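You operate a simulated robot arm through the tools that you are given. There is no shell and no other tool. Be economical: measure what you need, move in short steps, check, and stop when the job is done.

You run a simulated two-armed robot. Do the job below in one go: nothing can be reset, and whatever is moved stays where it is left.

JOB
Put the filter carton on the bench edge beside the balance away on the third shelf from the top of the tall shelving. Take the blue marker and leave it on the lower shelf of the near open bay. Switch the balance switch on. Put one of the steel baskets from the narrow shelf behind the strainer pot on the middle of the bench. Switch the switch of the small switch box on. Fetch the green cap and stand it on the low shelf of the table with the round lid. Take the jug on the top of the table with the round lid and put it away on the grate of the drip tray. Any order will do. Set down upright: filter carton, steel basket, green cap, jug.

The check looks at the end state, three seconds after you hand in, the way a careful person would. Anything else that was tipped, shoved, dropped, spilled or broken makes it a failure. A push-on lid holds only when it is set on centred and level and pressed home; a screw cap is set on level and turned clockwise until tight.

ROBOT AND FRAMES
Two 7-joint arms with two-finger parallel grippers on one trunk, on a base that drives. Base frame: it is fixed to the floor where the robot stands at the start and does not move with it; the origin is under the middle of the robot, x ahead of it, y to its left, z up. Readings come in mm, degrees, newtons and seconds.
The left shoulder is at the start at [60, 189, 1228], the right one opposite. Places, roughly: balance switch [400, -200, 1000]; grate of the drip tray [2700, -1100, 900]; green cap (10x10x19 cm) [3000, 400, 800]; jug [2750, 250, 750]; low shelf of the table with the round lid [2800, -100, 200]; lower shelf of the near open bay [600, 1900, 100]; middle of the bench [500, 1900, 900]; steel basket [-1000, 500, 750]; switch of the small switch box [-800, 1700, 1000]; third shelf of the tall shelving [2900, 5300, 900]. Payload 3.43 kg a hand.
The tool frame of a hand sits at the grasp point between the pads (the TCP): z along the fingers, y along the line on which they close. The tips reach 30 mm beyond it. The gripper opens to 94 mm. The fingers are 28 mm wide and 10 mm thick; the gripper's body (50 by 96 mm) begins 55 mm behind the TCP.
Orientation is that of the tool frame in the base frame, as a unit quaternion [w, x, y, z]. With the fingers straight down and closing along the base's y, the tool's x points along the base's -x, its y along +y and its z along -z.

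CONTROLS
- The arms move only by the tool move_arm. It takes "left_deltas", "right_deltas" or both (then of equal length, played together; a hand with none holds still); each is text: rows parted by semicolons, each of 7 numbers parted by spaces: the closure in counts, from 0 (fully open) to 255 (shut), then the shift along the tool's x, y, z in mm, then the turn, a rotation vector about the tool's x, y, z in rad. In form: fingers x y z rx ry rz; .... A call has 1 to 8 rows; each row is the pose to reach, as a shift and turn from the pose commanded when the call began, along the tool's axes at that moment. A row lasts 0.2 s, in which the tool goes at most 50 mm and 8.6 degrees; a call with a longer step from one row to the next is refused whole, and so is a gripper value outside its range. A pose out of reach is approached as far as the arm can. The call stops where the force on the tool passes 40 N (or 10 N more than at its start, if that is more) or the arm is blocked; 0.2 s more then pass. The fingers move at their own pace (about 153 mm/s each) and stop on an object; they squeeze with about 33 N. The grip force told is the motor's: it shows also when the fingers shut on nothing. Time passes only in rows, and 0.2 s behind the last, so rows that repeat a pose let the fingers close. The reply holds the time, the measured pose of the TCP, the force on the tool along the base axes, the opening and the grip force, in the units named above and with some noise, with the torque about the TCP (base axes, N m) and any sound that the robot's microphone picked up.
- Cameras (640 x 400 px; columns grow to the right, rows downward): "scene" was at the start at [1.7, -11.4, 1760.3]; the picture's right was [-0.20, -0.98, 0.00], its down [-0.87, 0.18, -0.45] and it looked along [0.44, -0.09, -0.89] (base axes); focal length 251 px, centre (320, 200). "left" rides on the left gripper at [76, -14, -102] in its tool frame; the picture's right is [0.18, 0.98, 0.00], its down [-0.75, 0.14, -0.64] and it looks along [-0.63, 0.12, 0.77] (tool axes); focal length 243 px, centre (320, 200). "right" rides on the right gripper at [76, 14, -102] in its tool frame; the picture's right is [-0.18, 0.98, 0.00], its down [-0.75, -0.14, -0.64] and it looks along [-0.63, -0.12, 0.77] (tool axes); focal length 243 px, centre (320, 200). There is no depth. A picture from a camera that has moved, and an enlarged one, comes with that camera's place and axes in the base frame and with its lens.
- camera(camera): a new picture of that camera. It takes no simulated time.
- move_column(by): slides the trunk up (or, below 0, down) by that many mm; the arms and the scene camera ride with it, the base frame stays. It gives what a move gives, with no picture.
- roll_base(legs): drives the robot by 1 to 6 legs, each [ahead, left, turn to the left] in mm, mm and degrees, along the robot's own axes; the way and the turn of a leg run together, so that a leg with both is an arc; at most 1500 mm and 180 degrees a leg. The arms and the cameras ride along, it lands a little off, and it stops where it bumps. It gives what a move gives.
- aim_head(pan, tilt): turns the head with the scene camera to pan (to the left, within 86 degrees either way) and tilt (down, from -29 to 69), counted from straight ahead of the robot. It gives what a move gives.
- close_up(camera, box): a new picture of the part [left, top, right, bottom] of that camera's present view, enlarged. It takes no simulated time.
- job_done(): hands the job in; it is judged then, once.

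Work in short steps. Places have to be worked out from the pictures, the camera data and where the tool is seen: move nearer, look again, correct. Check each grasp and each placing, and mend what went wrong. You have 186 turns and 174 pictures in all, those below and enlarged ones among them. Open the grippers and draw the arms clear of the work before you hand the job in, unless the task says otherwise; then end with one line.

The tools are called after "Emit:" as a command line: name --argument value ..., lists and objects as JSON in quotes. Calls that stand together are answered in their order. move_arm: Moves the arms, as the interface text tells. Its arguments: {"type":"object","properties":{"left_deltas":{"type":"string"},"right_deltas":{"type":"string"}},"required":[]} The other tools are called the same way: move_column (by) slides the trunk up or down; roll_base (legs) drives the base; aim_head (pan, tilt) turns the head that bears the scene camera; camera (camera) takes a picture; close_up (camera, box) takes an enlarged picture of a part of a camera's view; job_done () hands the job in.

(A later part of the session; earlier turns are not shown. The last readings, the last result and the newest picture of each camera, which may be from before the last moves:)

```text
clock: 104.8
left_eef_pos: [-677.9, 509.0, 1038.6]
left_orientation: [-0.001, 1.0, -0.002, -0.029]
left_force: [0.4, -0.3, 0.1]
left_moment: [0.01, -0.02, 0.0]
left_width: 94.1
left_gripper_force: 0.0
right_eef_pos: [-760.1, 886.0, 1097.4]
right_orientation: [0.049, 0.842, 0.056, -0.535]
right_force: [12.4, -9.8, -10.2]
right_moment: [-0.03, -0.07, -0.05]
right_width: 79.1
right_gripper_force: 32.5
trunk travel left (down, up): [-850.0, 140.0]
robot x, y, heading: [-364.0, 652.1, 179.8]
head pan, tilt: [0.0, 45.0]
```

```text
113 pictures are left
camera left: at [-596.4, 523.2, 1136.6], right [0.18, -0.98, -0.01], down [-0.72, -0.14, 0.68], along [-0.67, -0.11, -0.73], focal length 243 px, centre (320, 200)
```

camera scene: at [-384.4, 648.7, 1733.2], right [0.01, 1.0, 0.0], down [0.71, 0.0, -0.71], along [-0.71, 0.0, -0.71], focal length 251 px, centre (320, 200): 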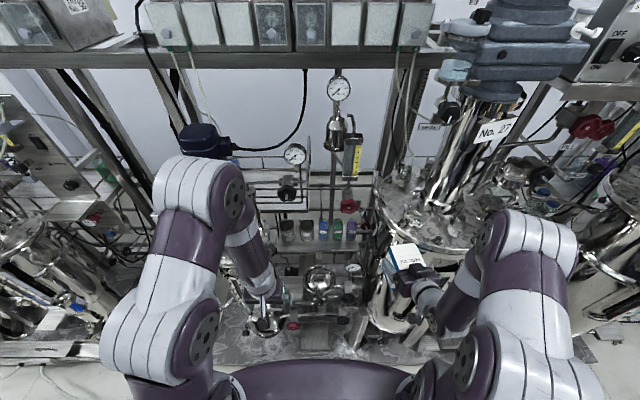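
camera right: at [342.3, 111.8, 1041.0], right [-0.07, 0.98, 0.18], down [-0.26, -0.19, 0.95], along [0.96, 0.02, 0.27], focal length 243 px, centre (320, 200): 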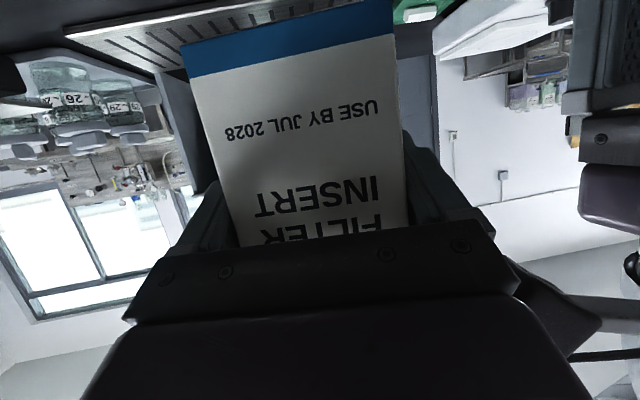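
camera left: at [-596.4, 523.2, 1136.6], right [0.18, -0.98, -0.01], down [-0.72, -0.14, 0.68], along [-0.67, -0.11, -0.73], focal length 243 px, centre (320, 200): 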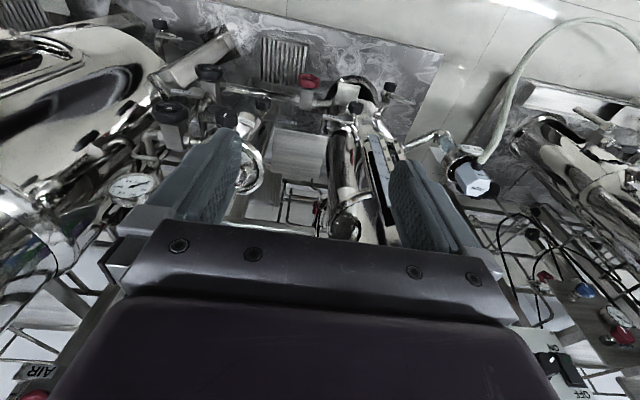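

The carton touched reactor 27; I back off at once, pull the right hand closer to the body and check the carton's seat.

Emit:
roll_base --legs '[[-90, 0, 0]]'

Emit:
move_arm --right_deltas "255 0 4 -32 0 0 0; 255 0 7 -64 0 0 0; 255 0 11 -96 0 0 0; 255 0 15 -130 0 0 0"

Emit:
camera --camera "right"

Emit:
camera --camera "scene"

```text
clock: 106.0
left_eef_pos: [-591.9, 510.6, 1038.1]
left_orientation: [0.0, 1.0, -0.003, -0.028]
left_force: [-0.5, 0.0, 0.0]
left_moment: [0.02, -0.04, 0.0]
left_width: 94.1
left_gripper_force: 0.0
right_eef_pos: [-675.8, 888.6, 1095.5]
right_orientation: [0.049, 0.841, 0.056, -0.536]
right_force: [1.1, -0.3, -2.5]
right_moment: [0.01, -0.02, -0.01]
right_width: 79.2
right_gripper_force: 33.1
trunk travel left (down, up): [-850.0, 140.0]
robot x, y, heading: [-275.1, 647.6, 179.3]
head pan, tilt: [0.0, 45.0]
```

```text
clock: 107.0
left_eef_pos: [-590.3, 511.4, 1038.9]
left_orientation: [0.001, 1.0, -0.001, -0.028]
left_force: [-1.2, 0.1, 0.0]
left_moment: [0.02, -0.03, 0.01]
left_width: 94.2
left_gripper_force: 0.0
right_eef_pos: [-561.3, 904.5, 1154.3]
right_orientation: [0.031, 0.837, 0.064, -0.543]
right_force: [-0.6, 0.4, -3.0]
right_moment: [-0.03, 0.0, 0.05]
right_width: 79.0
right_gripper_force: 33.1
trunk travel left (down, up): [-850.0, 140.0]
robot x, y, heading: [-278.2, 650.3, 179.7]
head pan, tilt: [0.0, 45.0]
```

```text
112 pictures are left
camera right: at [-435.8, 909.2, 1127.8], right [0.07, -0.99, 0.15], down [0.26, 0.16, 0.95], along [-0.96, -0.02, 0.26], focal length 243 px, centre (320, 200)
```

right: 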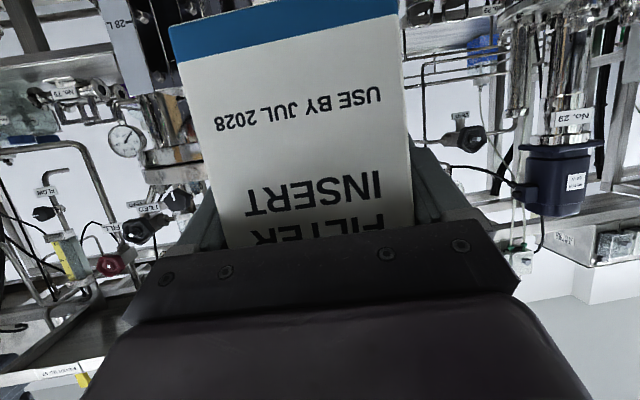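

```text
111 pictures are left
camera scene: at [-297.2, 651.1, 1733.2], right [0.01, 1.0, 0.0], down [0.71, 0.0, -0.71], along [-0.71, 0.0, -0.71], focal length 251 px, centre (320, 200)
```

scene: 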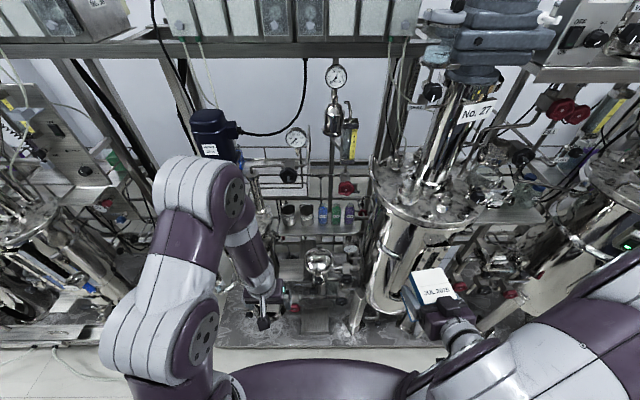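

Carton is fine. I zoom in on the baskets and the surrounding space.

Emit:
close_up --camera "scene" --box '[260, 150, 380, 300]'

```text
2.67 times, centred on (320, 225) of scene
camera zoom: at [-297.2, 651.1, 1733.2], right [0.01, 1.0, 0.0], down [0.71, 0.0, -0.71], along [-0.71, 0.0, -0.71], focal length 670 px, centre (320, 133)
```

zoom: 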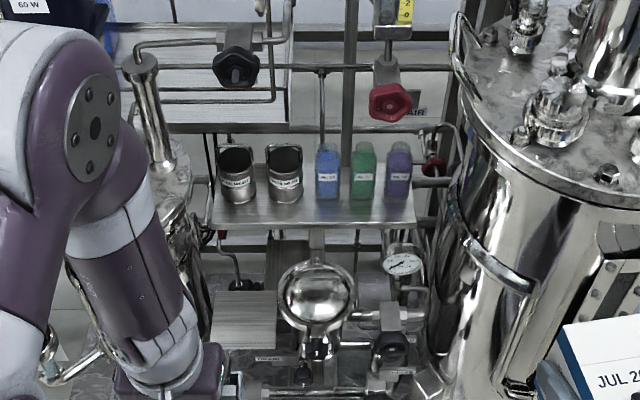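

I need a better baseline: I lower the trunk 350 mm and view the baskets again from lower down.

Emit:
move_column --by -350

Emit:
aim_head --pan 0 --tilt 30

Emit:
camera --camera "scene"

Emit:
close_up --camera "scene" --box '[250, 150, 410, 300]'

```text
clock: 110.4
left_eef_pos: [-589.4, 510.3, 688.9]
left_orientation: [0.0, 1.0, -0.002, -0.028]
left_force: [-0.5, 0.4, -0.4]
left_moment: [0.04, -0.01, -0.04]
left_width: 94.0
left_gripper_force: 0.1
right_eef_pos: [-560.2, 904.1, 805.7]
right_orientation: [0.032, 0.838, 0.065, -0.541]
right_force: [1.2, 0.1, -2.4]
right_moment: [-0.01, -0.01, 0.05]
right_width: 79.1
right_gripper_force: 33.1
trunk travel left (down, up): [-500.0, 490.0]
robot x, y, heading: [-277.6, 649.5, 179.4]
head pan, tilt: [0.0, 45.0]
```

```text
clock: 111.1
left_eef_pos: [-591.5, 510.2, 688.3]
left_orientation: [-0.001, 1.0, -0.002, -0.027]
left_force: [0.0, 0.4, 0.8]
left_moment: [-0.03, 0.0, 0.03]
left_width: 93.8
left_gripper_force: 0.0
right_eef_pos: [-560.6, 903.0, 805.7]
right_orientation: [0.033, 0.838, 0.066, -0.541]
right_force: [0.7, -0.6, -2.4]
right_moment: [0.02, -0.04, 0.02]
right_width: 79.1
right_gripper_force: 33.0
trunk travel left (down, up): [-500.0, 490.0]
robot x, y, heading: [-276.7, 650.3, 179.9]
head pan, tilt: [0.0, 30.0]
```

```text
109 pictures are left
camera scene: at [-306.8, 650.5, 1405.8], right [0.01, 1.0, 0.0], down [0.5, 0.0, -0.87], along [-0.87, 0.01, -0.5], focal length 251 px, centre (320, 200)
```

scene: 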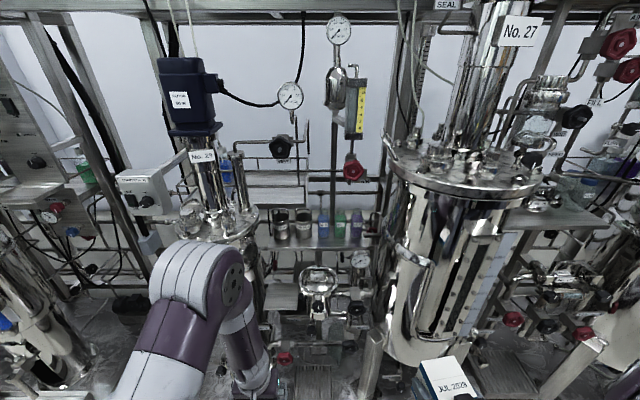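

```text
2.67 times, centred on (330, 225) of scene
camera zoom: at [-306.8, 650.5, 1405.8], right [0.01, 1.0, 0.0], down [0.5, 0.0, -0.87], along [-0.87, 0.01, -0.5], focal length 670 px, centre (293, 133)
```

zoom: 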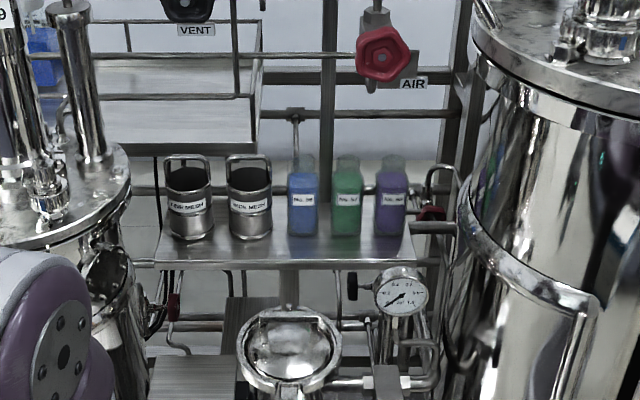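

Basket (right one): centre ≈[-1090,594], shelf z≈805, rim ≈860, Ø≈63, handle arch above. I pitch the left hand to 45° and raise it in line before driving closer.

Emit:
move_arm --left_deltas "40 -5 -14 -42 0 -0.131 0; 40 -10 -28 -84 0 -0.262 0; 40 -15 -42 -126 0 -0.393 0; 40 -20 -56 -168 0 -0.524 0; 40 -25 -70 -210 0 -0.654 0; 40 -30 -84 -250 0 -0.785 0"

Emit:
roll_base --legs '[[110, 0, 0]]'

Emit:
camera --camera "left"

Emit:
camera --camera "scene"

```text
clock: 112.5
left_eef_pos: [-606.8, 592.8, 939.3]
left_orientation: [-0.001, 0.913, -0.002, -0.408]
left_force: [0.2, 0.7, -0.2]
left_moment: [0.02, -0.01, 0.01]
left_width: 78.9
left_gripper_force: 0.1
right_eef_pos: [-560.5, 902.8, 805.0]
right_orientation: [0.033, 0.837, 0.066, -0.542]
right_force: [1.6, -0.2, -2.0]
right_moment: [-0.01, 0.01, 0.01]
right_width: 79.1
right_gripper_force: 33.2
trunk travel left (down, up): [-500.0, 490.0]
robot x, y, heading: [-276.2, 648.5, 179.7]
head pan, tilt: [0.0, 30.0]
```

```text
clock: 113.7
left_eef_pos: [-717.9, 595.1, 940.0]
left_orientation: [-0.001, 0.913, -0.002, -0.407]
left_force: [-1.2, -1.0, 0.4]
left_moment: [-0.01, 0.01, -0.01]
left_width: 79.0
left_gripper_force: 0.1
right_eef_pos: [-670.7, 905.0, 805.4]
right_orientation: [0.033, 0.838, 0.065, -0.54]
right_force: [-0.8, 0.0, -2.0]
right_moment: [-0.02, -0.03, -0.01]
right_width: 79.2
right_gripper_force: 33.6
trunk travel left (down, up): [-500.0, 490.0]
robot x, y, heading: [-387.6, 650.6, 179.5]
head pan, tilt: [0.0, 30.0]
```

```text
107 pictures are left
camera left: at [-589.5, 608.5, 951.1], right [0.12, -0.98, -0.14], down [-0.03, -0.14, 0.99], along [-0.99, -0.11, -0.04], focal length 243 px, centre (320, 200)
```

left: 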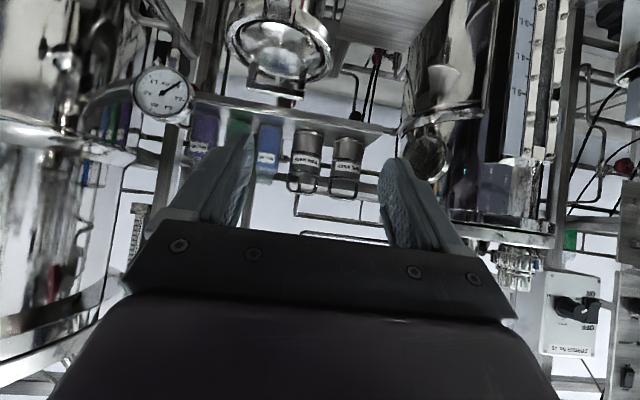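

```text
106 pictures are left
camera scene: at [-417.9, 651.3, 1405.8], right [0.01, 1.0, 0.0], down [0.5, 0.0, -0.87], along [-0.87, 0.01, -0.5], focal length 251 px, centre (320, 200)
```

scene: 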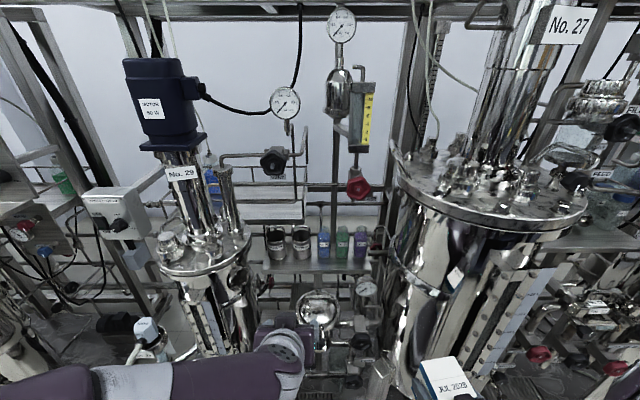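

Basket position confirmed (y≈595). I extend the left hand toward the pre-grasp point above the strainer, opening set to 72 mm to pass between neighbours.

Emit:
move_arm --left_deltas "60 -25 0 33 0 0 0; 60 -51 0 66 0 0 0; 60 -77 0 99 0 0 0; 60 -103 0 133 0 0 0; 60 -128 0 166 0 0 0"

Emit:
camera --camera "left"

Emit:
camera --camera "scene"

```text
clock: 114.9
left_eef_pos: [-925.4, 597.0, 923.8]
left_orientation: [-0.001, 0.913, -0.002, -0.409]
left_force: [-0.4, 0.0, 0.3]
left_moment: [0.0, 0.01, -0.01]
left_width: 71.8
left_gripper_force: 0.0
right_eef_pos: [-670.8, 905.5, 805.3]
right_orientation: [0.031, 0.838, 0.065, -0.541]
right_force: [1.0, 0.7, -2.2]
right_moment: [0.0, -0.01, -0.01]
right_width: 78.8
right_gripper_force: 33.5
trunk travel left (down, up): [-500.0, 490.0]
robot x, y, heading: [-386.9, 651.7, 179.6]
head pan, tilt: [0.0, 30.0]
```

```text
105 pictures are left
camera left: at [-798.1, 609.1, 935.7], right [0.12, -0.98, -0.14], down [-0.03, -0.14, 0.99], along [-0.99, -0.11, -0.04], focal length 243 px, centre (320, 200)
```

left: 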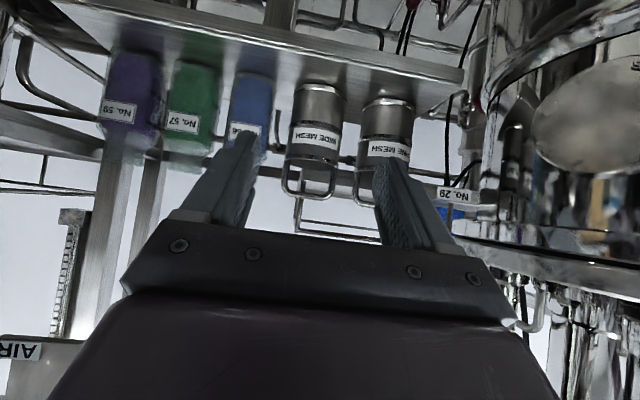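

```text
104 pictures are left
camera scene: at [-417.4, 651.5, 1405.8], right [0.01, 1.0, 0.0], down [0.5, 0.0, -0.87], along [-0.87, 0.01, -0.5], focal length 251 px, centre (320, 200)
```

scene: 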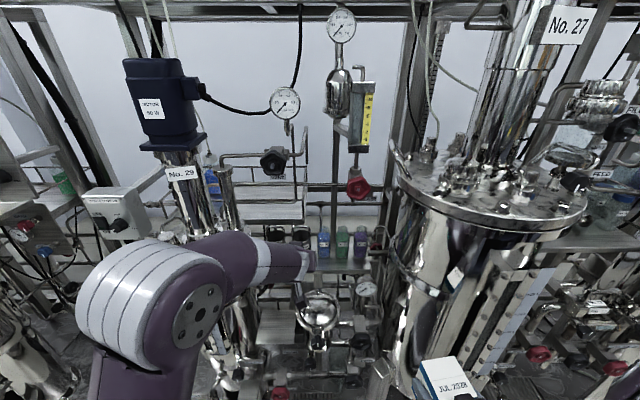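

Refined: basket axis at ≈[-1087,591.5]. I go to the pre-grasp point 100 mm back along the finger axis and check.

Emit:
move_arm --left_deltas "60 -25 3 36 0 0 0; 60 -50 5.5 72 0 0 0; 60 -50 5.5 100 0 0 0"

Emit:
camera --camera "left"

```text
clock: 115.7
left_eef_pos: [-1033.4, 590.9, 895.2]
left_orientation: [-0.001, 0.913, -0.002, -0.408]
left_force: [0.2, -0.4, 0.2]
left_moment: [0.04, 0.01, -0.03]
left_width: 71.9
left_gripper_force: 0.1
right_eef_pos: [-671.0, 905.3, 804.7]
right_orientation: [0.032, 0.838, 0.066, -0.541]
right_force: [0.0, 0.8, -2.5]
right_moment: [0.01, -0.01, 0.0]
right_width: 78.9
right_gripper_force: 33.2
trunk travel left (down, up): [-500.0, 490.0]
robot x, y, heading: [-389.7, 647.0, 179.4]
head pan, tilt: [0.0, 30.0]
```

```text
103 pictures are left
camera left: at [-906.7, 604.1, 907.2], right [0.12, -0.98, -0.14], down [-0.03, -0.14, 0.99], along [-0.99, -0.11, -0.04], focal length 243 px, centre (320, 200)
```

left: 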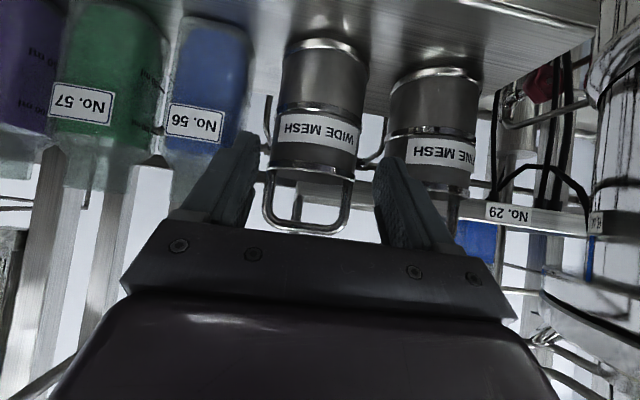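

Lateral alignment is good (wide-mesh basket centred). I slide down along the finger axis 72 mm, watching force.

Emit:
move_arm --left_deltas "60 0 -2 20 0 0 0; 60 0 -2 40 0 0 0; 60 0 -2 58 0 0 0; 60 0 -2 72 0 0 0"

Emit:
camera --camera "left"

```text
clock: 116.7
left_eef_pos: [-1086.0, 593.9, 847.4]
left_orientation: [-0.001, 0.913, -0.002, -0.407]
left_force: [0.6, 0.5, 0.3]
left_moment: [0.03, 0.03, -0.01]
left_width: 72.0
left_gripper_force: 0.1
right_eef_pos: [-671.2, 904.8, 805.7]
right_orientation: [0.032, 0.837, 0.065, -0.542]
right_force: [-0.2, -0.5, -2.3]
right_moment: [0.03, 0.01, 0.0]
right_width: 78.9
right_gripper_force: 32.9
trunk travel left (down, up): [-500.0, 490.0]
robot x, y, heading: [-385.5, 647.3, 179.7]
head pan, tilt: [0.0, 30.0]
```

```text
102 pictures are left
camera left: at [-958.9, 606.6, 858.9], right [0.12, -0.98, -0.14], down [-0.03, -0.14, 0.99], along [-0.99, -0.11, -0.04], focal length 243 px, centre (320, 200)
```

left: 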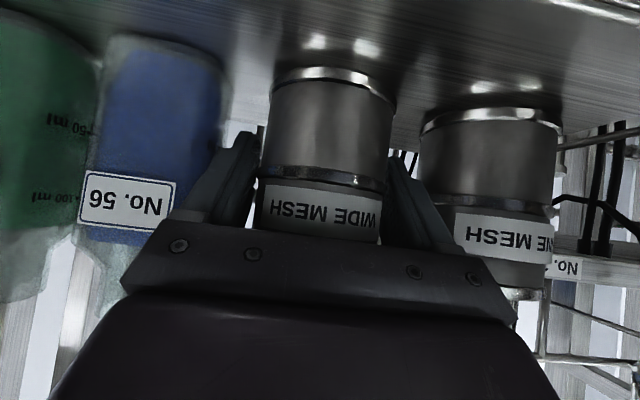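

The basket is between the fingers. I close and check the grip.

Emit:
move_arm --left_deltas "255 0 0 0 0 0 0; 255 0 0 0 0 0 0; 255 0 0 0 0 0 0; 255 0 0 0 0 0 0"

Emit:
camera --camera "left"

```text
clock: 117.7
left_eef_pos: [-1086.3, 594.0, 847.3]
left_orientation: [-0.001, 0.913, -0.002, -0.408]
left_force: [-0.2, -0.3, 0.4]
left_moment: [-0.04, 0.01, -0.02]
left_width: 67.1
left_gripper_force: 32.7
right_eef_pos: [-671.0, 905.8, 805.0]
right_orientation: [0.031, 0.837, 0.065, -0.542]
right_force: [-0.3, -0.2, -1.7]
right_moment: [0.01, -0.03, 0.01]
right_width: 79.1
right_gripper_force: 32.9
trunk travel left (down, up): [-500.0, 490.0]
robot x, y, heading: [-389.0, 649.4, 179.8]
head pan, tilt: [0.0, 30.0]
```

```text
101 pictures are left
camera left: at [-958.6, 606.7, 859.0], right [0.12, -0.98, -0.14], down [-0.03, -0.14, 0.99], along [-0.99, -0.11, -0.04], focal length 243 px, centre (320, 200)
```

left: 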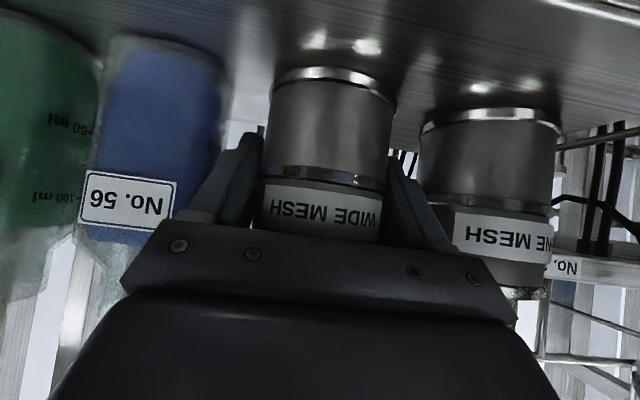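

Basket held (67 mm). I lift it straight up 90 mm, then draw it back out over the strainer.

Emit:
move_arm --left_deltas "255 -22 0 -20 0 0 0; 255 -45 0 -40 0 0 0; 255 -67 0 -60 0 0 0; 255 -37 0 -93 0 0 0; 255 -7 0 -127 0 0 0; 255 23 0 -160 0 0 0; 255 53 0 -194 0 0 0; 255 83 0 -227 0 0 0"

Emit:
camera --camera "left"

Emit:
camera --camera "scene"

```text
clock: 119.5
left_eef_pos: [-861.4, 591.7, 937.2]
left_orientation: [-0.002, 0.912, -0.002, -0.409]
left_force: [0.4, 0.0, -1.2]
left_moment: [0.01, 0.0, 0.04]
left_width: 67.2
left_gripper_force: 33.4
right_eef_pos: [-670.0, 904.6, 805.7]
right_orientation: [0.03, 0.837, 0.065, -0.542]
right_force: [-0.3, 0.0, -2.4]
right_moment: [-0.01, 0.02, 0.0]
right_width: 78.9
right_gripper_force: 33.0
trunk travel left (down, up): [-500.0, 490.0]
robot x, y, heading: [-385.0, 650.0, 179.4]
head pan, tilt: [0.0, 30.0]
```

```text
100 pictures are left
camera left: at [-732.7, 605.0, 949.3], right [0.12, -0.98, -0.14], down [-0.02, -0.14, 0.99], along [-0.99, -0.11, -0.04], focal length 243 px, centre (320, 200)
```

left: 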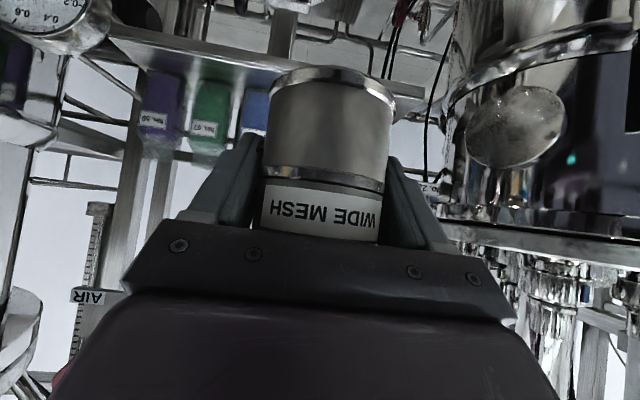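

```text
99 pictures are left
camera scene: at [-415.0, 651.0, 1405.9], right [0.01, 1.0, 0.0], down [0.5, 0.0, -0.87], along [-0.87, 0.01, -0.5], focal length 251 px, centre (320, 200)
```

scene: 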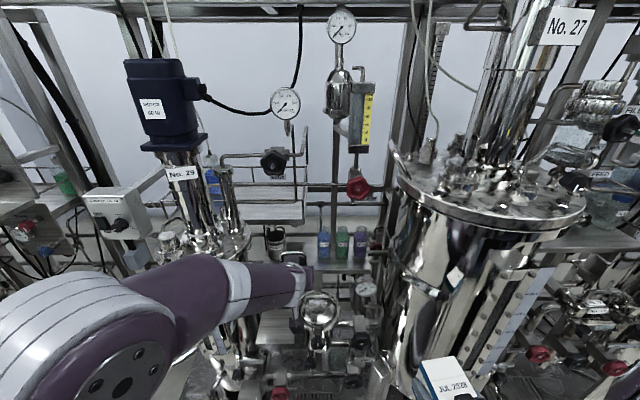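

Clean extraction. I retract the hand, back away from the skid, raise the trunk and turn around toward the bench.

Emit:
move_arm --left_deltas "255 30 0 -34 0 0 0; 255 60 0 -67 0 0 0; 255 90 0 -100 0 0 0; 255 115 0 -128 0 0 0"

Emit:
roll_base --legs '[[-210, 0, 0]]'

Emit:
move_column --by 330

Emit:
roll_base --legs '[[0, 0, -90], [0, 0, -90]]'

```text
clock: 120.5
left_eef_pos: [-696.0, 600.8, 936.3]
left_orientation: [-0.001, 0.913, -0.003, -0.407]
left_force: [-0.2, 1.2, -1.0]
left_moment: [0.01, -0.01, 0.01]
left_width: 67.2
left_gripper_force: 33.3
left hand out of reach, approached as far as the arm can: row 4
right_eef_pos: [-671.0, 905.4, 805.6]
right_orientation: [0.031, 0.837, 0.065, -0.542]
right_force: [-0.3, -0.2, -2.3]
right_moment: [0.0, -0.02, 0.05]
right_width: 78.9
right_gripper_force: 32.3
trunk travel left (down, up): [-500.0, 490.0]
robot x, y, heading: [-384.4, 646.8, 179.5]
head pan, tilt: [0.0, 30.0]
```

```text
clock: 122.2
left_eef_pos: [-484.6, 598.7, 936.9]
left_orientation: [-0.001, 0.913, -0.002, -0.408]
left_force: [-0.3, 0.5, -0.4]
left_moment: [0.0, 0.01, 0.03]
left_width: 67.1
left_gripper_force: 33.2
right_eef_pos: [-457.9, 903.1, 805.2]
right_orientation: [0.032, 0.837, 0.066, -0.542]
right_force: [0.4, -0.5, -2.6]
right_moment: [0.01, -0.02, 0.01]
right_width: 79.1
right_gripper_force: 32.9
trunk travel left (down, up): [-500.0, 490.0]
robot x, y, heading: [-173.1, 649.6, 179.9]
head pan, tilt: [0.0, 30.0]
```

```text
clock: 125.4
left_eef_pos: [-485.1, 599.4, 1266.8]
left_orientation: [-0.001, 0.913, -0.002, -0.407]
left_force: [0.2, -0.7, -0.9]
left_moment: [0.02, -0.02, 0.01]
left_width: 67.2
left_gripper_force: 33.2
right_eef_pos: [-458.2, 903.2, 1135.6]
right_orientation: [0.032, 0.837, 0.066, -0.542]
right_force: [-0.6, -0.7, -1.8]
right_moment: [0.01, -0.02, 0.05]
right_width: 79.1
right_gripper_force: 32.8
trunk travel left (down, up): [-830.0, 160.0]
robot x, y, heading: [-173.1, 652.9, 179.5]
head pan, tilt: [0.0, 30.0]
```

```text
clock: 133.5
left_eef_pos: [139.1, 697.9, 1265.9]
left_orientation: [0.408, 0.002, 0.913, -0.001]
left_force: [-0.8, -0.2, -1.3]
left_moment: [-0.01, 0.0, -0.02]
left_width: 67.3
left_gripper_force: 32.5
right_eef_pos: [112.3, 393.4, 1136.0]
right_orientation: [0.541, -0.065, 0.838, 0.031]
right_force: [0.1, -0.7, -1.4]
right_moment: [0.02, 0.01, -0.02]
right_width: 79.0
right_gripper_force: 33.1
trunk travel left (down, up): [-830.0, 160.0]
robot x, y, heading: [-170.5, 645.5, -0.4]
head pan, tilt: [0.0, 30.0]
```

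Facing the bench again; I drive left to y≈1800 and view the bench middle.

Emit:
roll_base --legs '[[0, 1150, 0.5]]'

Emit:
aim_head --pan 5 --tilt 45

Emit:
camera --camera "scene"

```text
clock: 139.3
left_eef_pos: [149.5, 1846.6, 1265.9]
left_orientation: [0.407, 0.005, 0.914, -0.002]
left_force: [0.5, -0.2, -0.7]
left_moment: [-0.03, 0.02, 0.0]
left_width: 67.1
left_gripper_force: 33.2
right_eef_pos: [120.5, 1540.7, 1134.6]
right_orientation: [0.542, -0.063, 0.838, 0.03]
right_force: [0.1, -0.6, -2.4]
right_moment: [0.0, -0.01, 0.0]
right_width: 79.0
right_gripper_force: 32.9
trunk travel left (down, up): [-830.0, 160.0]
robot x, y, heading: [-163.9, 1793.0, -0.7]
head pan, tilt: [0.0, 30.0]
```

```text
clock: 140.1
left_eef_pos: [148.3, 1844.9, 1264.9]
left_orientation: [0.408, 0.004, 0.913, -0.002]
left_force: [-0.2, -0.6, -0.6]
left_moment: [-0.01, 0.0, 0.06]
left_width: 67.4
left_gripper_force: 32.8
right_eef_pos: [120.4, 1541.1, 1135.9]
right_orientation: [0.542, -0.063, 0.837, 0.029]
right_force: [0.0, -0.1, -2.5]
right_moment: [0.01, -0.03, -0.03]
right_width: 79.1
right_gripper_force: 33.4
trunk travel left (down, up): [-830.0, 160.0]
robot x, y, heading: [-162.1, 1800.0, -0.5]
head pan, tilt: [5.0, 45.0]
```

```text
98 pictures are left
camera scene: at [-141.4, 1805.7, 1713.3], right [0.07, -1.0, 0.0], down [-0.7, -0.05, -0.71], along [0.71, 0.05, -0.71], focal length 251 px, centre (320, 200)
```

scene: 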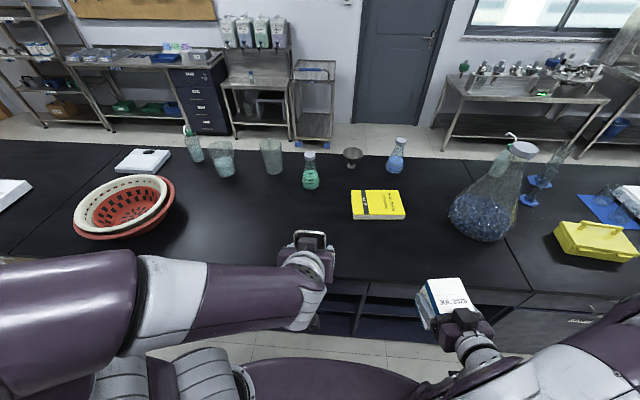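

The spot [470,1900] on the bench is free. I move the basket over it.

Emit:
move_arm --left_deltas "255 -7 7 47 0 0 0; 255 -14 14 95 0 0 0; 255 -21 21 142 0 0 0; 255 -29 27 190 0 0 0; 255 -36 34 237 0 0 0; 255 -43 41 285 0 0 0; 255 -50 48 332 0 0 0; 255 -58 55 380 0 0 0"

Emit:
camera --camera "scene"

Emit:
camera --camera "left"

```text
clock: 141.9
left_eef_pos: [473.8, 1898.0, 1053.6]
left_orientation: [0.407, 0.004, 0.914, -0.002]
left_force: [0.1, -0.2, -0.9]
left_moment: [0.02, -0.03, 0.01]
left_width: 67.1
left_gripper_force: 32.8
right_eef_pos: [123.9, 1541.6, 1135.3]
right_orientation: [0.541, -0.063, 0.838, 0.029]
right_force: [0.0, 0.6, -2.9]
right_moment: [0.0, -0.01, 0.01]
right_width: 78.8
right_gripper_force: 33.5
trunk travel left (down, up): [-830.0, 160.0]
robot x, y, heading: [-159.8, 1797.8, -0.7]
head pan, tilt: [5.0, 45.0]
```

```text
97 pictures are left
camera scene: at [-138.5, 1805.9, 1713.2], right [0.07, -1.0, 0.0], down [-0.71, -0.05, -0.71], along [0.7, 0.05, -0.71], focal length 251 px, centre (320, 200)
```

scene: 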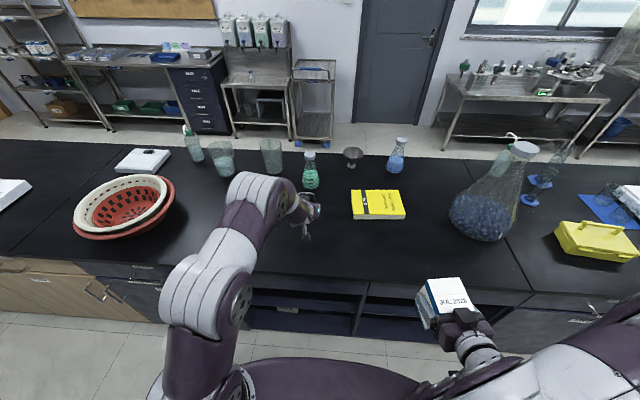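

```text
96 pictures are left
camera left: at [346.7, 1885.0, 1066.1], right [-0.11, 0.98, -0.14], down [0.03, 0.14, 0.99], along [0.99, 0.11, -0.04], focal length 243 px, centre (320, 200)
```

left: 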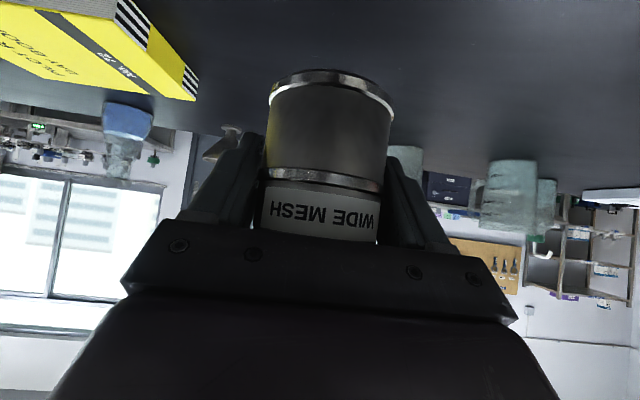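

Basket upright over the spot. I lower to just above the bench, then feel for contact in small steps.

Emit:
move_arm --left_deltas "255 30 0 27 0 0 0; 255 60 0 53 0 0 0; 255 72 0 64 0 0 0; 255 75 0 67 0 0 0"

Emit:
camera --camera "left"

```text
clock: 142.9
left_eef_pos: [471.4, 1897.7, 953.8]
left_orientation: [0.407, 0.004, 0.913, -0.002]
left_force: [0.3, 0.0, -0.4]
left_moment: [-0.02, -0.02, -0.02]
left_width: 67.3
left_gripper_force: 32.6
right_eef_pos: [122.4, 1540.4, 1135.8]
right_orientation: [0.541, -0.063, 0.838, 0.03]
right_force: [-0.2, -0.3, -2.5]
right_moment: [0.0, 0.02, 0.0]
right_width: 79.0
right_gripper_force: 32.5
trunk travel left (down, up): [-830.0, 160.0]
robot x, y, heading: [-163.4, 1797.1, -0.7]
head pan, tilt: [5.0, 45.0]
```

```text
95 pictures are left
camera left: at [344.4, 1884.4, 965.6], right [-0.11, 0.98, -0.14], down [0.03, 0.14, 0.99], along [0.99, 0.11, -0.04], focal length 243 px, centre (320, 200)
```

left: 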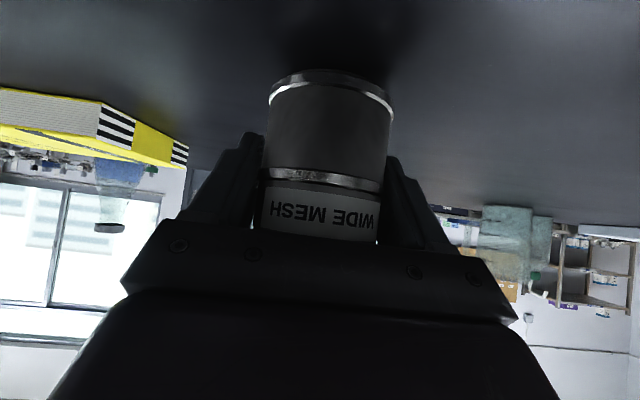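

Near contact. I go down in 3 mm rows until force shows.

Emit:
move_arm --left_deltas "255 2.2 0 2 0 0 0; 255 4.5 0 4 0 0 0; 255 6.7 0 6 0 0 0"

```text
clock: 143.7
left_eef_pos: [472.2, 1897.0, 946.5]
left_orientation: [0.409, 0.005, 0.913, -0.002]
left_force: [0.6, 1.5, 4.7]
left_moment: [0.03, 0.2, -0.02]
left_width: 67.0
left_gripper_force: 33.0
right_eef_pos: [120.9, 1540.9, 1136.2]
right_orientation: [0.542, -0.063, 0.837, 0.029]
right_force: [-0.4, 0.0, -3.0]
right_moment: [0.01, 0.01, -0.01]
right_width: 79.4
right_gripper_force: 33.2
trunk travel left (down, up): [-830.0, 160.0]
robot x, y, heading: [-164.6, 1797.2, -0.7]
head pan, tilt: [5.0, 45.0]
```

Contact felt. I open and withdraw along the finger axis.

Emit:
move_arm --left_deltas "30 0 0 0 0 0 0; 30 0 0 0 0 0 0; 30 0 0 -25 0 0 0; 30 0 0 -60 0 0 0; 30 0 0 -100 0 0 0; 30 0 0 -145 0 0 0; 30 0 0 -190 0 0 0"

Emit:
camera --camera "left"

Emit:
camera --camera "scene"

```text
clock: 145.3
left_eef_pos: [327.2, 1900.0, 1072.9]
left_orientation: [0.408, 0.004, 0.913, -0.001]
left_force: [-0.2, 0.0, 0.3]
left_moment: [-0.01, 0.0, -0.01]
left_width: 83.0
left_gripper_force: 0.0
right_eef_pos: [119.3, 1540.6, 1137.0]
right_orientation: [0.543, -0.063, 0.837, 0.029]
right_force: [-0.1, 0.5, -2.8]
right_moment: [-0.01, 0.0, 0.03]
right_width: 79.2
right_gripper_force: 32.8
trunk travel left (down, up): [-830.0, 160.0]
robot x, y, heading: [-162.0, 1797.4, -0.5]
head pan, tilt: [5.0, 45.0]
```

```text
94 pictures are left
camera left: at [200.2, 1886.5, 1084.9], right [-0.11, 0.98, -0.14], down [0.03, 0.14, 0.99], along [0.99, 0.11, -0.04], focal length 243 px, centre (320, 200)
```

left: 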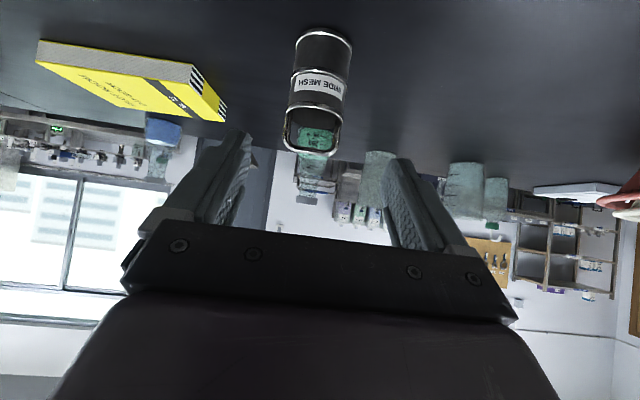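

```text
93 pictures are left
camera scene: at [-144.1, 1805.6, 1713.2], right [0.07, -1.0, 0.0], down [-0.7, -0.05, -0.71], along [0.71, 0.05, -0.71], focal length 251 px, centre (320, 200)
```

scene: 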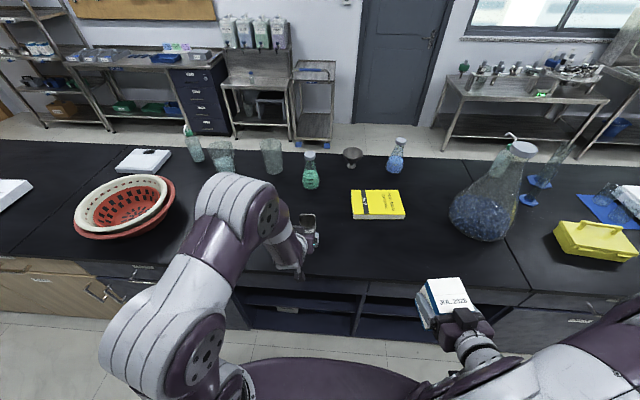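

Basket stands upright on the bench. I retract the left hand and drive along the aisle toward the far end for the shelving.

Emit:
move_arm --left_deltas "100 25 0 -40 0 0 0; 100 50 0 -85 0 0 0; 100 75 0 -130 0 0 0"

Emit:
roll_base --legs '[[0, 1400, 0.5]]'

Emit:
aim_head --pan 50 --tilt 25

Emit:
camera --camera "scene"

```text
refused: row 2 steps farther than a row can; nothing moved
```

```text
clock: 152.3
left_eef_pos: [339.2, 3301.7, 1071.8]
left_orientation: [0.407, 0.0, 0.913, 0.0]
left_force: [-0.8, 0.9, 0.4]
left_moment: [-0.03, -0.03, -0.03]
left_width: 83.0
left_gripper_force: 0.0
right_eef_pos: [134.2, 2941.7, 1137.3]
right_orientation: [0.541, -0.068, 0.837, 0.033]
right_force: [-0.2, -0.2, -1.5]
right_moment: [0.01, -0.01, 0.03]
right_width: 79.2
right_gripper_force: 33.2
trunk travel left (down, up): [-830.0, 160.0]
robot x, y, heading: [-152.6, 3197.6, -0.1]
head pan, tilt: [5.0, 45.0]
```

```text
clock: 153.4
left_eef_pos: [339.4, 3302.9, 1072.9]
left_orientation: [0.407, 0.0, 0.913, 0.001]
left_force: [0.3, 0.1, 0.4]
left_moment: [-0.03, -0.02, 0.0]
left_width: 82.7
left_gripper_force: 0.2
right_eef_pos: [134.5, 2941.8, 1136.2]
right_orientation: [0.542, -0.067, 0.837, 0.032]
right_force: [0.1, 1.2, -2.8]
right_moment: [0.0, 0.02, 0.0]
right_width: 79.3
right_gripper_force: 33.5
trunk travel left (down, up): [-830.0, 160.0]
robot x, y, heading: [-150.1, 3195.7, 0.0]
head pan, tilt: [50.0, 25.0]
```

```text
92 pictures are left
camera scene: at [-152.5, 3267.9, 1743.8], right [0.76, -0.65, 0.0], down [-0.27, -0.32, -0.91], along [0.58, 0.69, -0.42], focal length 251 px, centre (320, 200)
```

scene: 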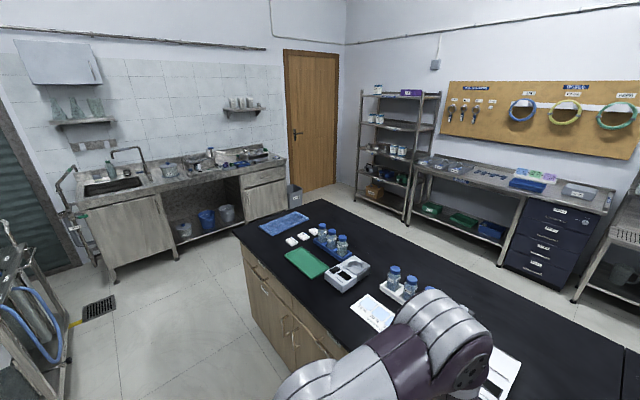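

Bench ends at y≈4620, shelving front is at x≈2750, y 4800–5850. I continue left to y≈5350 and then forward.

Emit:
roll_base --legs '[[0, 1100, 0], [0, 1050, 0], [1400, 0, 0], [400, 0, 0]]'

Emit:
aim_head --pan 0 --tilt 35

Emit:
camera --camera "scene"

```text
clock: 172.7
left_eef_pos: [2106.1, 5552.4, 1072.2]
left_orientation: [0.408, -0.021, 0.913, 0.01]
left_force: [0.1, -0.5, -0.8]
left_moment: [0.02, 0.01, 0.01]
left_width: 82.7
left_gripper_force: 0.1
right_eef_pos: [1918.2, 5181.8, 1137.1]
right_orientation: [0.541, -0.087, 0.835, 0.044]
right_force: [-0.7, 0.1, -1.9]
right_moment: [0.02, 0.0, 0.0]
right_width: 79.1
right_gripper_force: 32.9
trunk travel left (down, up): [-830.0, 160.0]
robot x, y, heading: [1620.9, 5423.1, 2.4]
head pan, tilt: [50.0, 25.0]
```

```text
clock: 173.9
left_eef_pos: [2106.5, 5552.2, 1072.2]
left_orientation: [0.408, -0.021, 0.913, 0.01]
left_force: [0.4, -0.5, 0.1]
left_moment: [0.02, -0.01, 0.01]
left_width: 83.0
left_gripper_force: 0.0
right_eef_pos: [1919.5, 5182.8, 1135.2]
right_orientation: [0.541, -0.086, 0.835, 0.044]
right_force: [-0.7, 0.3, -2.9]
right_moment: [0.02, 0.0, -0.01]
right_width: 79.3
right_gripper_force: 33.1
trunk travel left (down, up): [-830.0, 160.0]
robot x, y, heading: [1618.1, 5421.0, 2.6]
head pan, tilt: [0.0, 35.0]
```

```text
91 pictures are left
camera scene: at [1649.4, 5425.4, 1728.1], right [0.04, -1.0, 0.0], down [-0.57, -0.03, -0.82], along [0.82, 0.04, -0.57], focal length 251 px, centre (320, 200)
```

scene: 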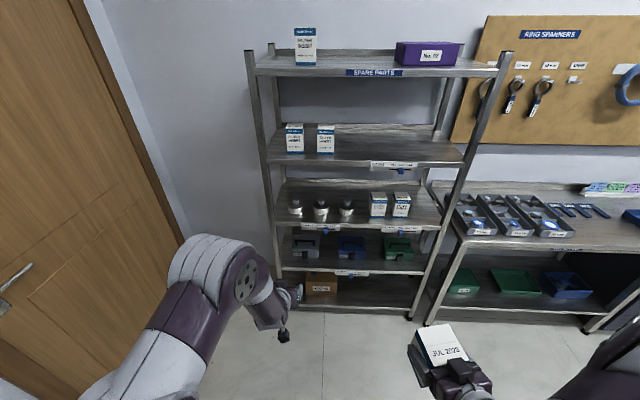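

Emit:
close_up --camera "scene" --box '[250, 110, 480, 290]'

```text
2.22 times, centred on (365, 200) of scene
camera zoom: at [1649.4, 5425.4, 1728.1], right [0.04, -1.0, 0.0], down [-0.57, -0.03, -0.82], along [0.82, 0.04, -0.57], focal length 558 px, centre (220, 200)
```

zoom: 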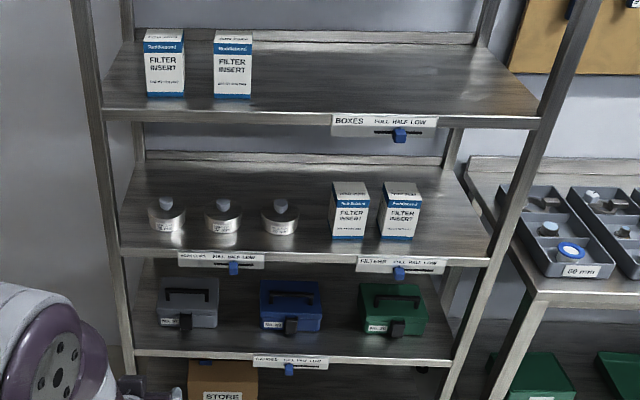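

Filters live at the right part of the third shelf, with a free spot right of the second carton. I lower the trunk 300 mm and look again to triangulate.

Emit:
move_column --by -300

Emit:
close_up --camera "scene" --box '[250, 60, 480, 240]'

```text
clock: 176.9
left_eef_pos: [2106.9, 5551.9, 772.6]
left_orientation: [0.407, -0.02, 0.913, 0.01]
left_force: [-0.3, 0.4, 0.1]
left_moment: [-0.02, -0.02, -0.02]
left_width: 83.0
left_gripper_force: 0.0
right_eef_pos: [1917.9, 5183.3, 836.6]
right_orientation: [0.541, -0.087, 0.835, 0.045]
right_force: [0.8, -0.4, -2.9]
right_moment: [-0.01, 0.0, 0.0]
right_width: 79.1
right_gripper_force: 32.9
trunk travel left (down, up): [-530.0, 460.0]
robot x, y, heading: [1622.3, 5420.4, 2.7]
head pan, tilt: [0.0, 35.0]
```

```text
2.22 times, centred on (365, 150) of scene
camera zoom: at [1649.0, 5425.3, 1428.1], right [0.04, -1.0, 0.0], down [-0.57, -0.03, -0.82], along [0.82, 0.04, -0.57], focal length 558 px, centre (220, 311)
```

zoom: 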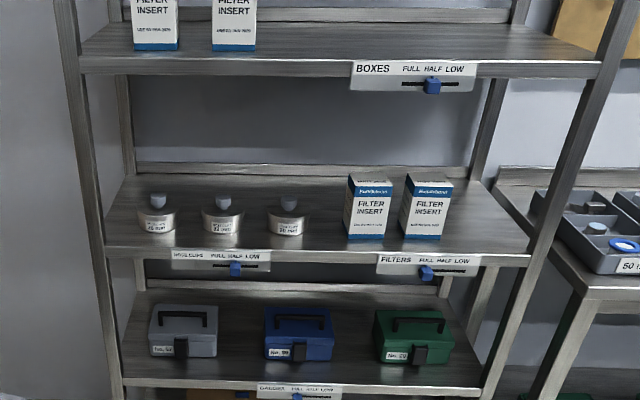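

Shelf 3: z≈893, front edge x≈2615; second carton's right edge y≈5006, post at y≈4880. I'll place at y≈4943. First drive to line up the right hand with that spot.

Emit:
roll_base --legs '[[0, 0, -2.7], [250, -225, 0]]'

Emit:
move_arm --right_deltas "255 0 0 0 0.085 -0.013 0.038; 255 0 0 0 0.125 -0.026 0.055" --left_deltas "100 20 0 -36 0 0 0; 100 40 0 -72 0 0 0"

Emit:
camera --camera "right"

Emit:
camera --camera "scene"

```text
clock: 179.5
left_eef_pos: [2361.1, 5302.7, 772.1]
left_orientation: [0.407, 0.0, 0.913, 0.0]
left_force: [-0.2, -0.4, -0.6]
left_moment: [0.01, -0.02, 0.05]
left_width: 82.8
left_gripper_force: 0.1
right_eef_pos: [2157.1, 4942.1, 835.1]
right_orientation: [0.541, -0.067, 0.838, 0.032]
right_force: [0.3, -0.6, -2.8]
right_moment: [0.0, 0.0, 0.04]
right_width: 79.0
right_gripper_force: 33.1
trunk travel left (down, up): [-530.0, 460.0]
robot x, y, heading: [1869.3, 5202.6, 0.1]
head pan, tilt: [0.0, 35.0]
```

```text
clock: 180.3
left_eef_pos: [2282.1, 5303.9, 791.6]
left_orientation: [0.408, 0.0, 0.913, 0.001]
left_force: [-0.8, 0.2, 0.4]
left_moment: [0.01, -0.02, 0.01]
left_width: 57.1
left_gripper_force: 0.1
right_eef_pos: [2172.1, 4914.2, 846.2]
right_orientation: [0.573, -0.034, 0.818, -0.041]
right_force: [-0.3, 0.2, -2.5]
right_moment: [0.01, 0.0, 0.0]
right_width: 79.1
right_gripper_force: 32.7
trunk travel left (down, up): [-530.0, 460.0]
robot x, y, heading: [1869.2, 5193.6, 0.0]
head pan, tilt: [0.0, 35.0]
stopped in row 2 (right hand): the arm was blocked; the commanded pose is now the measured one
```

```text
88 pictures are left
camera right: at [2049.7, 4923.6, 807.5], right [0.05, 1.0, 0.07], down [-0.35, -0.04, 0.94], along [0.94, -0.07, 0.34], focal length 243 px, centre (320, 200)
```

right: 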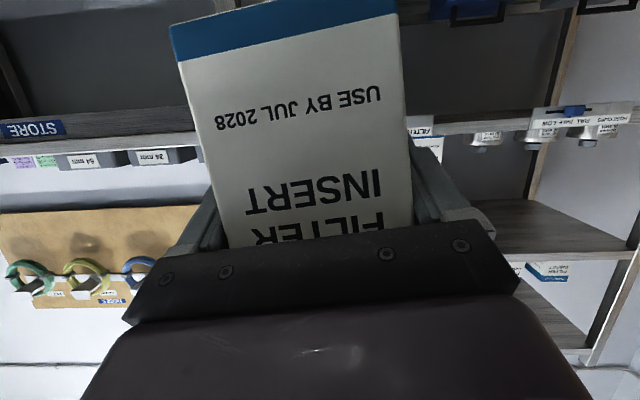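

```text
87 pictures are left
camera scene: at [1898.6, 5197.4, 1428.0], right [0.0, -1.0, 0.0], down [-0.57, 0.0, -0.82], along [0.82, 0.0, -0.57], focal length 251 px, centre (320, 200)
```

scene: 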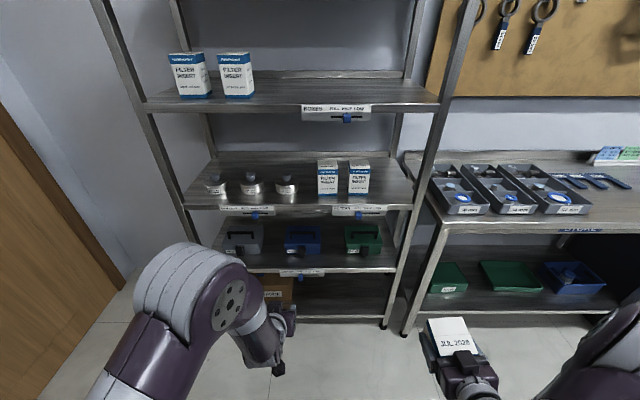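

The folded arm stopped slightly rolled. I raise the trunk 150 mm, then extend the right hand forward and level it to the original grasp attitude (yaw 0).

Emit:
move_column --by 150

Emit:
move_arm --right_deltas "255 -14 5 37 -0.006 0.009 0.02; 255 -28 11 75 -0.012 0.018 0.041; 255 -43 16 112 -0.018 0.026 0.061; 255 -57 22 150 -0.024 0.035 0.082; 255 -71 27 187 -0.03 0.044 0.102"

Emit:
camera --camera "scene"

```text
clock: 182.1
left_eef_pos: [2281.1, 5303.5, 940.6]
left_orientation: [0.408, 0.0, 0.913, 0.001]
left_force: [-0.1, 0.8, 0.1]
left_moment: [0.0, 0.02, -0.03]
left_width: 57.0
left_gripper_force: 0.1
right_eef_pos: [2172.6, 4914.2, 994.9]
right_orientation: [0.574, -0.034, 0.817, -0.04]
right_force: [0.1, 0.5, -1.5]
right_moment: [0.0, -0.04, 0.01]
right_width: 78.7
right_gripper_force: 32.7
trunk travel left (down, up): [-680.0, 310.0]
robot x, y, heading: [1869.1, 5198.4, 0.1]
head pan, tilt: [0.0, 35.0]
```

```text
clock: 183.3
left_eef_pos: [2282.7, 5303.5, 942.8]
left_orientation: [0.407, 0.0, 0.913, 0.0]
left_force: [0.4, 0.7, 0.1]
left_moment: [-0.02, -0.02, 0.02]
left_width: 57.3
left_gripper_force: 0.0
right_eef_pos: [2372.7, 4944.8, 994.5]
right_orientation: [0.555, 0.001, 0.832, 0.001]
right_force: [0.0, 0.0, -3.0]
right_moment: [0.0, 0.02, -0.02]
right_width: 79.3
right_gripper_force: 33.2
trunk travel left (down, up): [-680.0, 310.0]
robot x, y, heading: [1868.3, 5193.5, 0.0]
head pan, tilt: [0.0, 35.0]
```

```text
86 pictures are left
camera scene: at [1899.6, 5197.4, 1578.0], right [0.0, -1.0, 0.0], down [-0.57, 0.0, -0.82], along [0.82, 0.0, -0.57], focal length 251 px, centre (320, 200)
```

scene: 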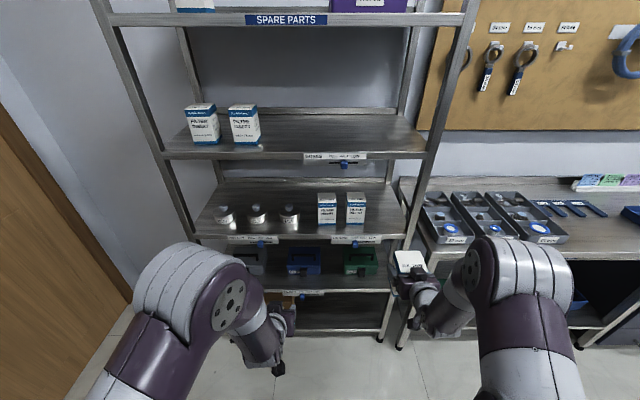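

Emit:
close_up --camera "scene" --box '[310, 160, 430, 280]'

```text
3.33 times, centred on (370, 220) of scene
camera zoom: at [1899.6, 5197.4, 1578.0], right [0.0, -1.0, 0.0], down [-0.57, 0.0, -0.82], along [0.82, 0.0, -0.57], focal length 838 px, centre (153, 133)
```

zoom: 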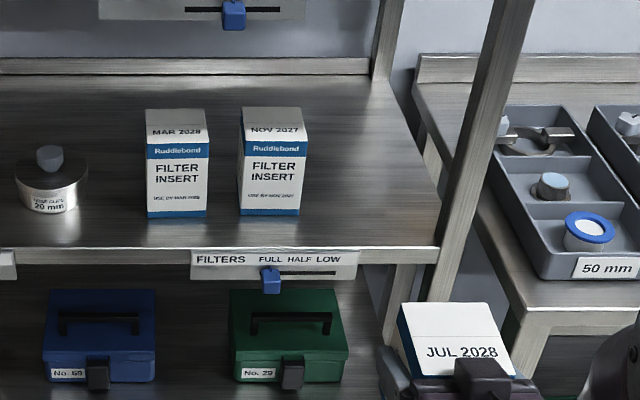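

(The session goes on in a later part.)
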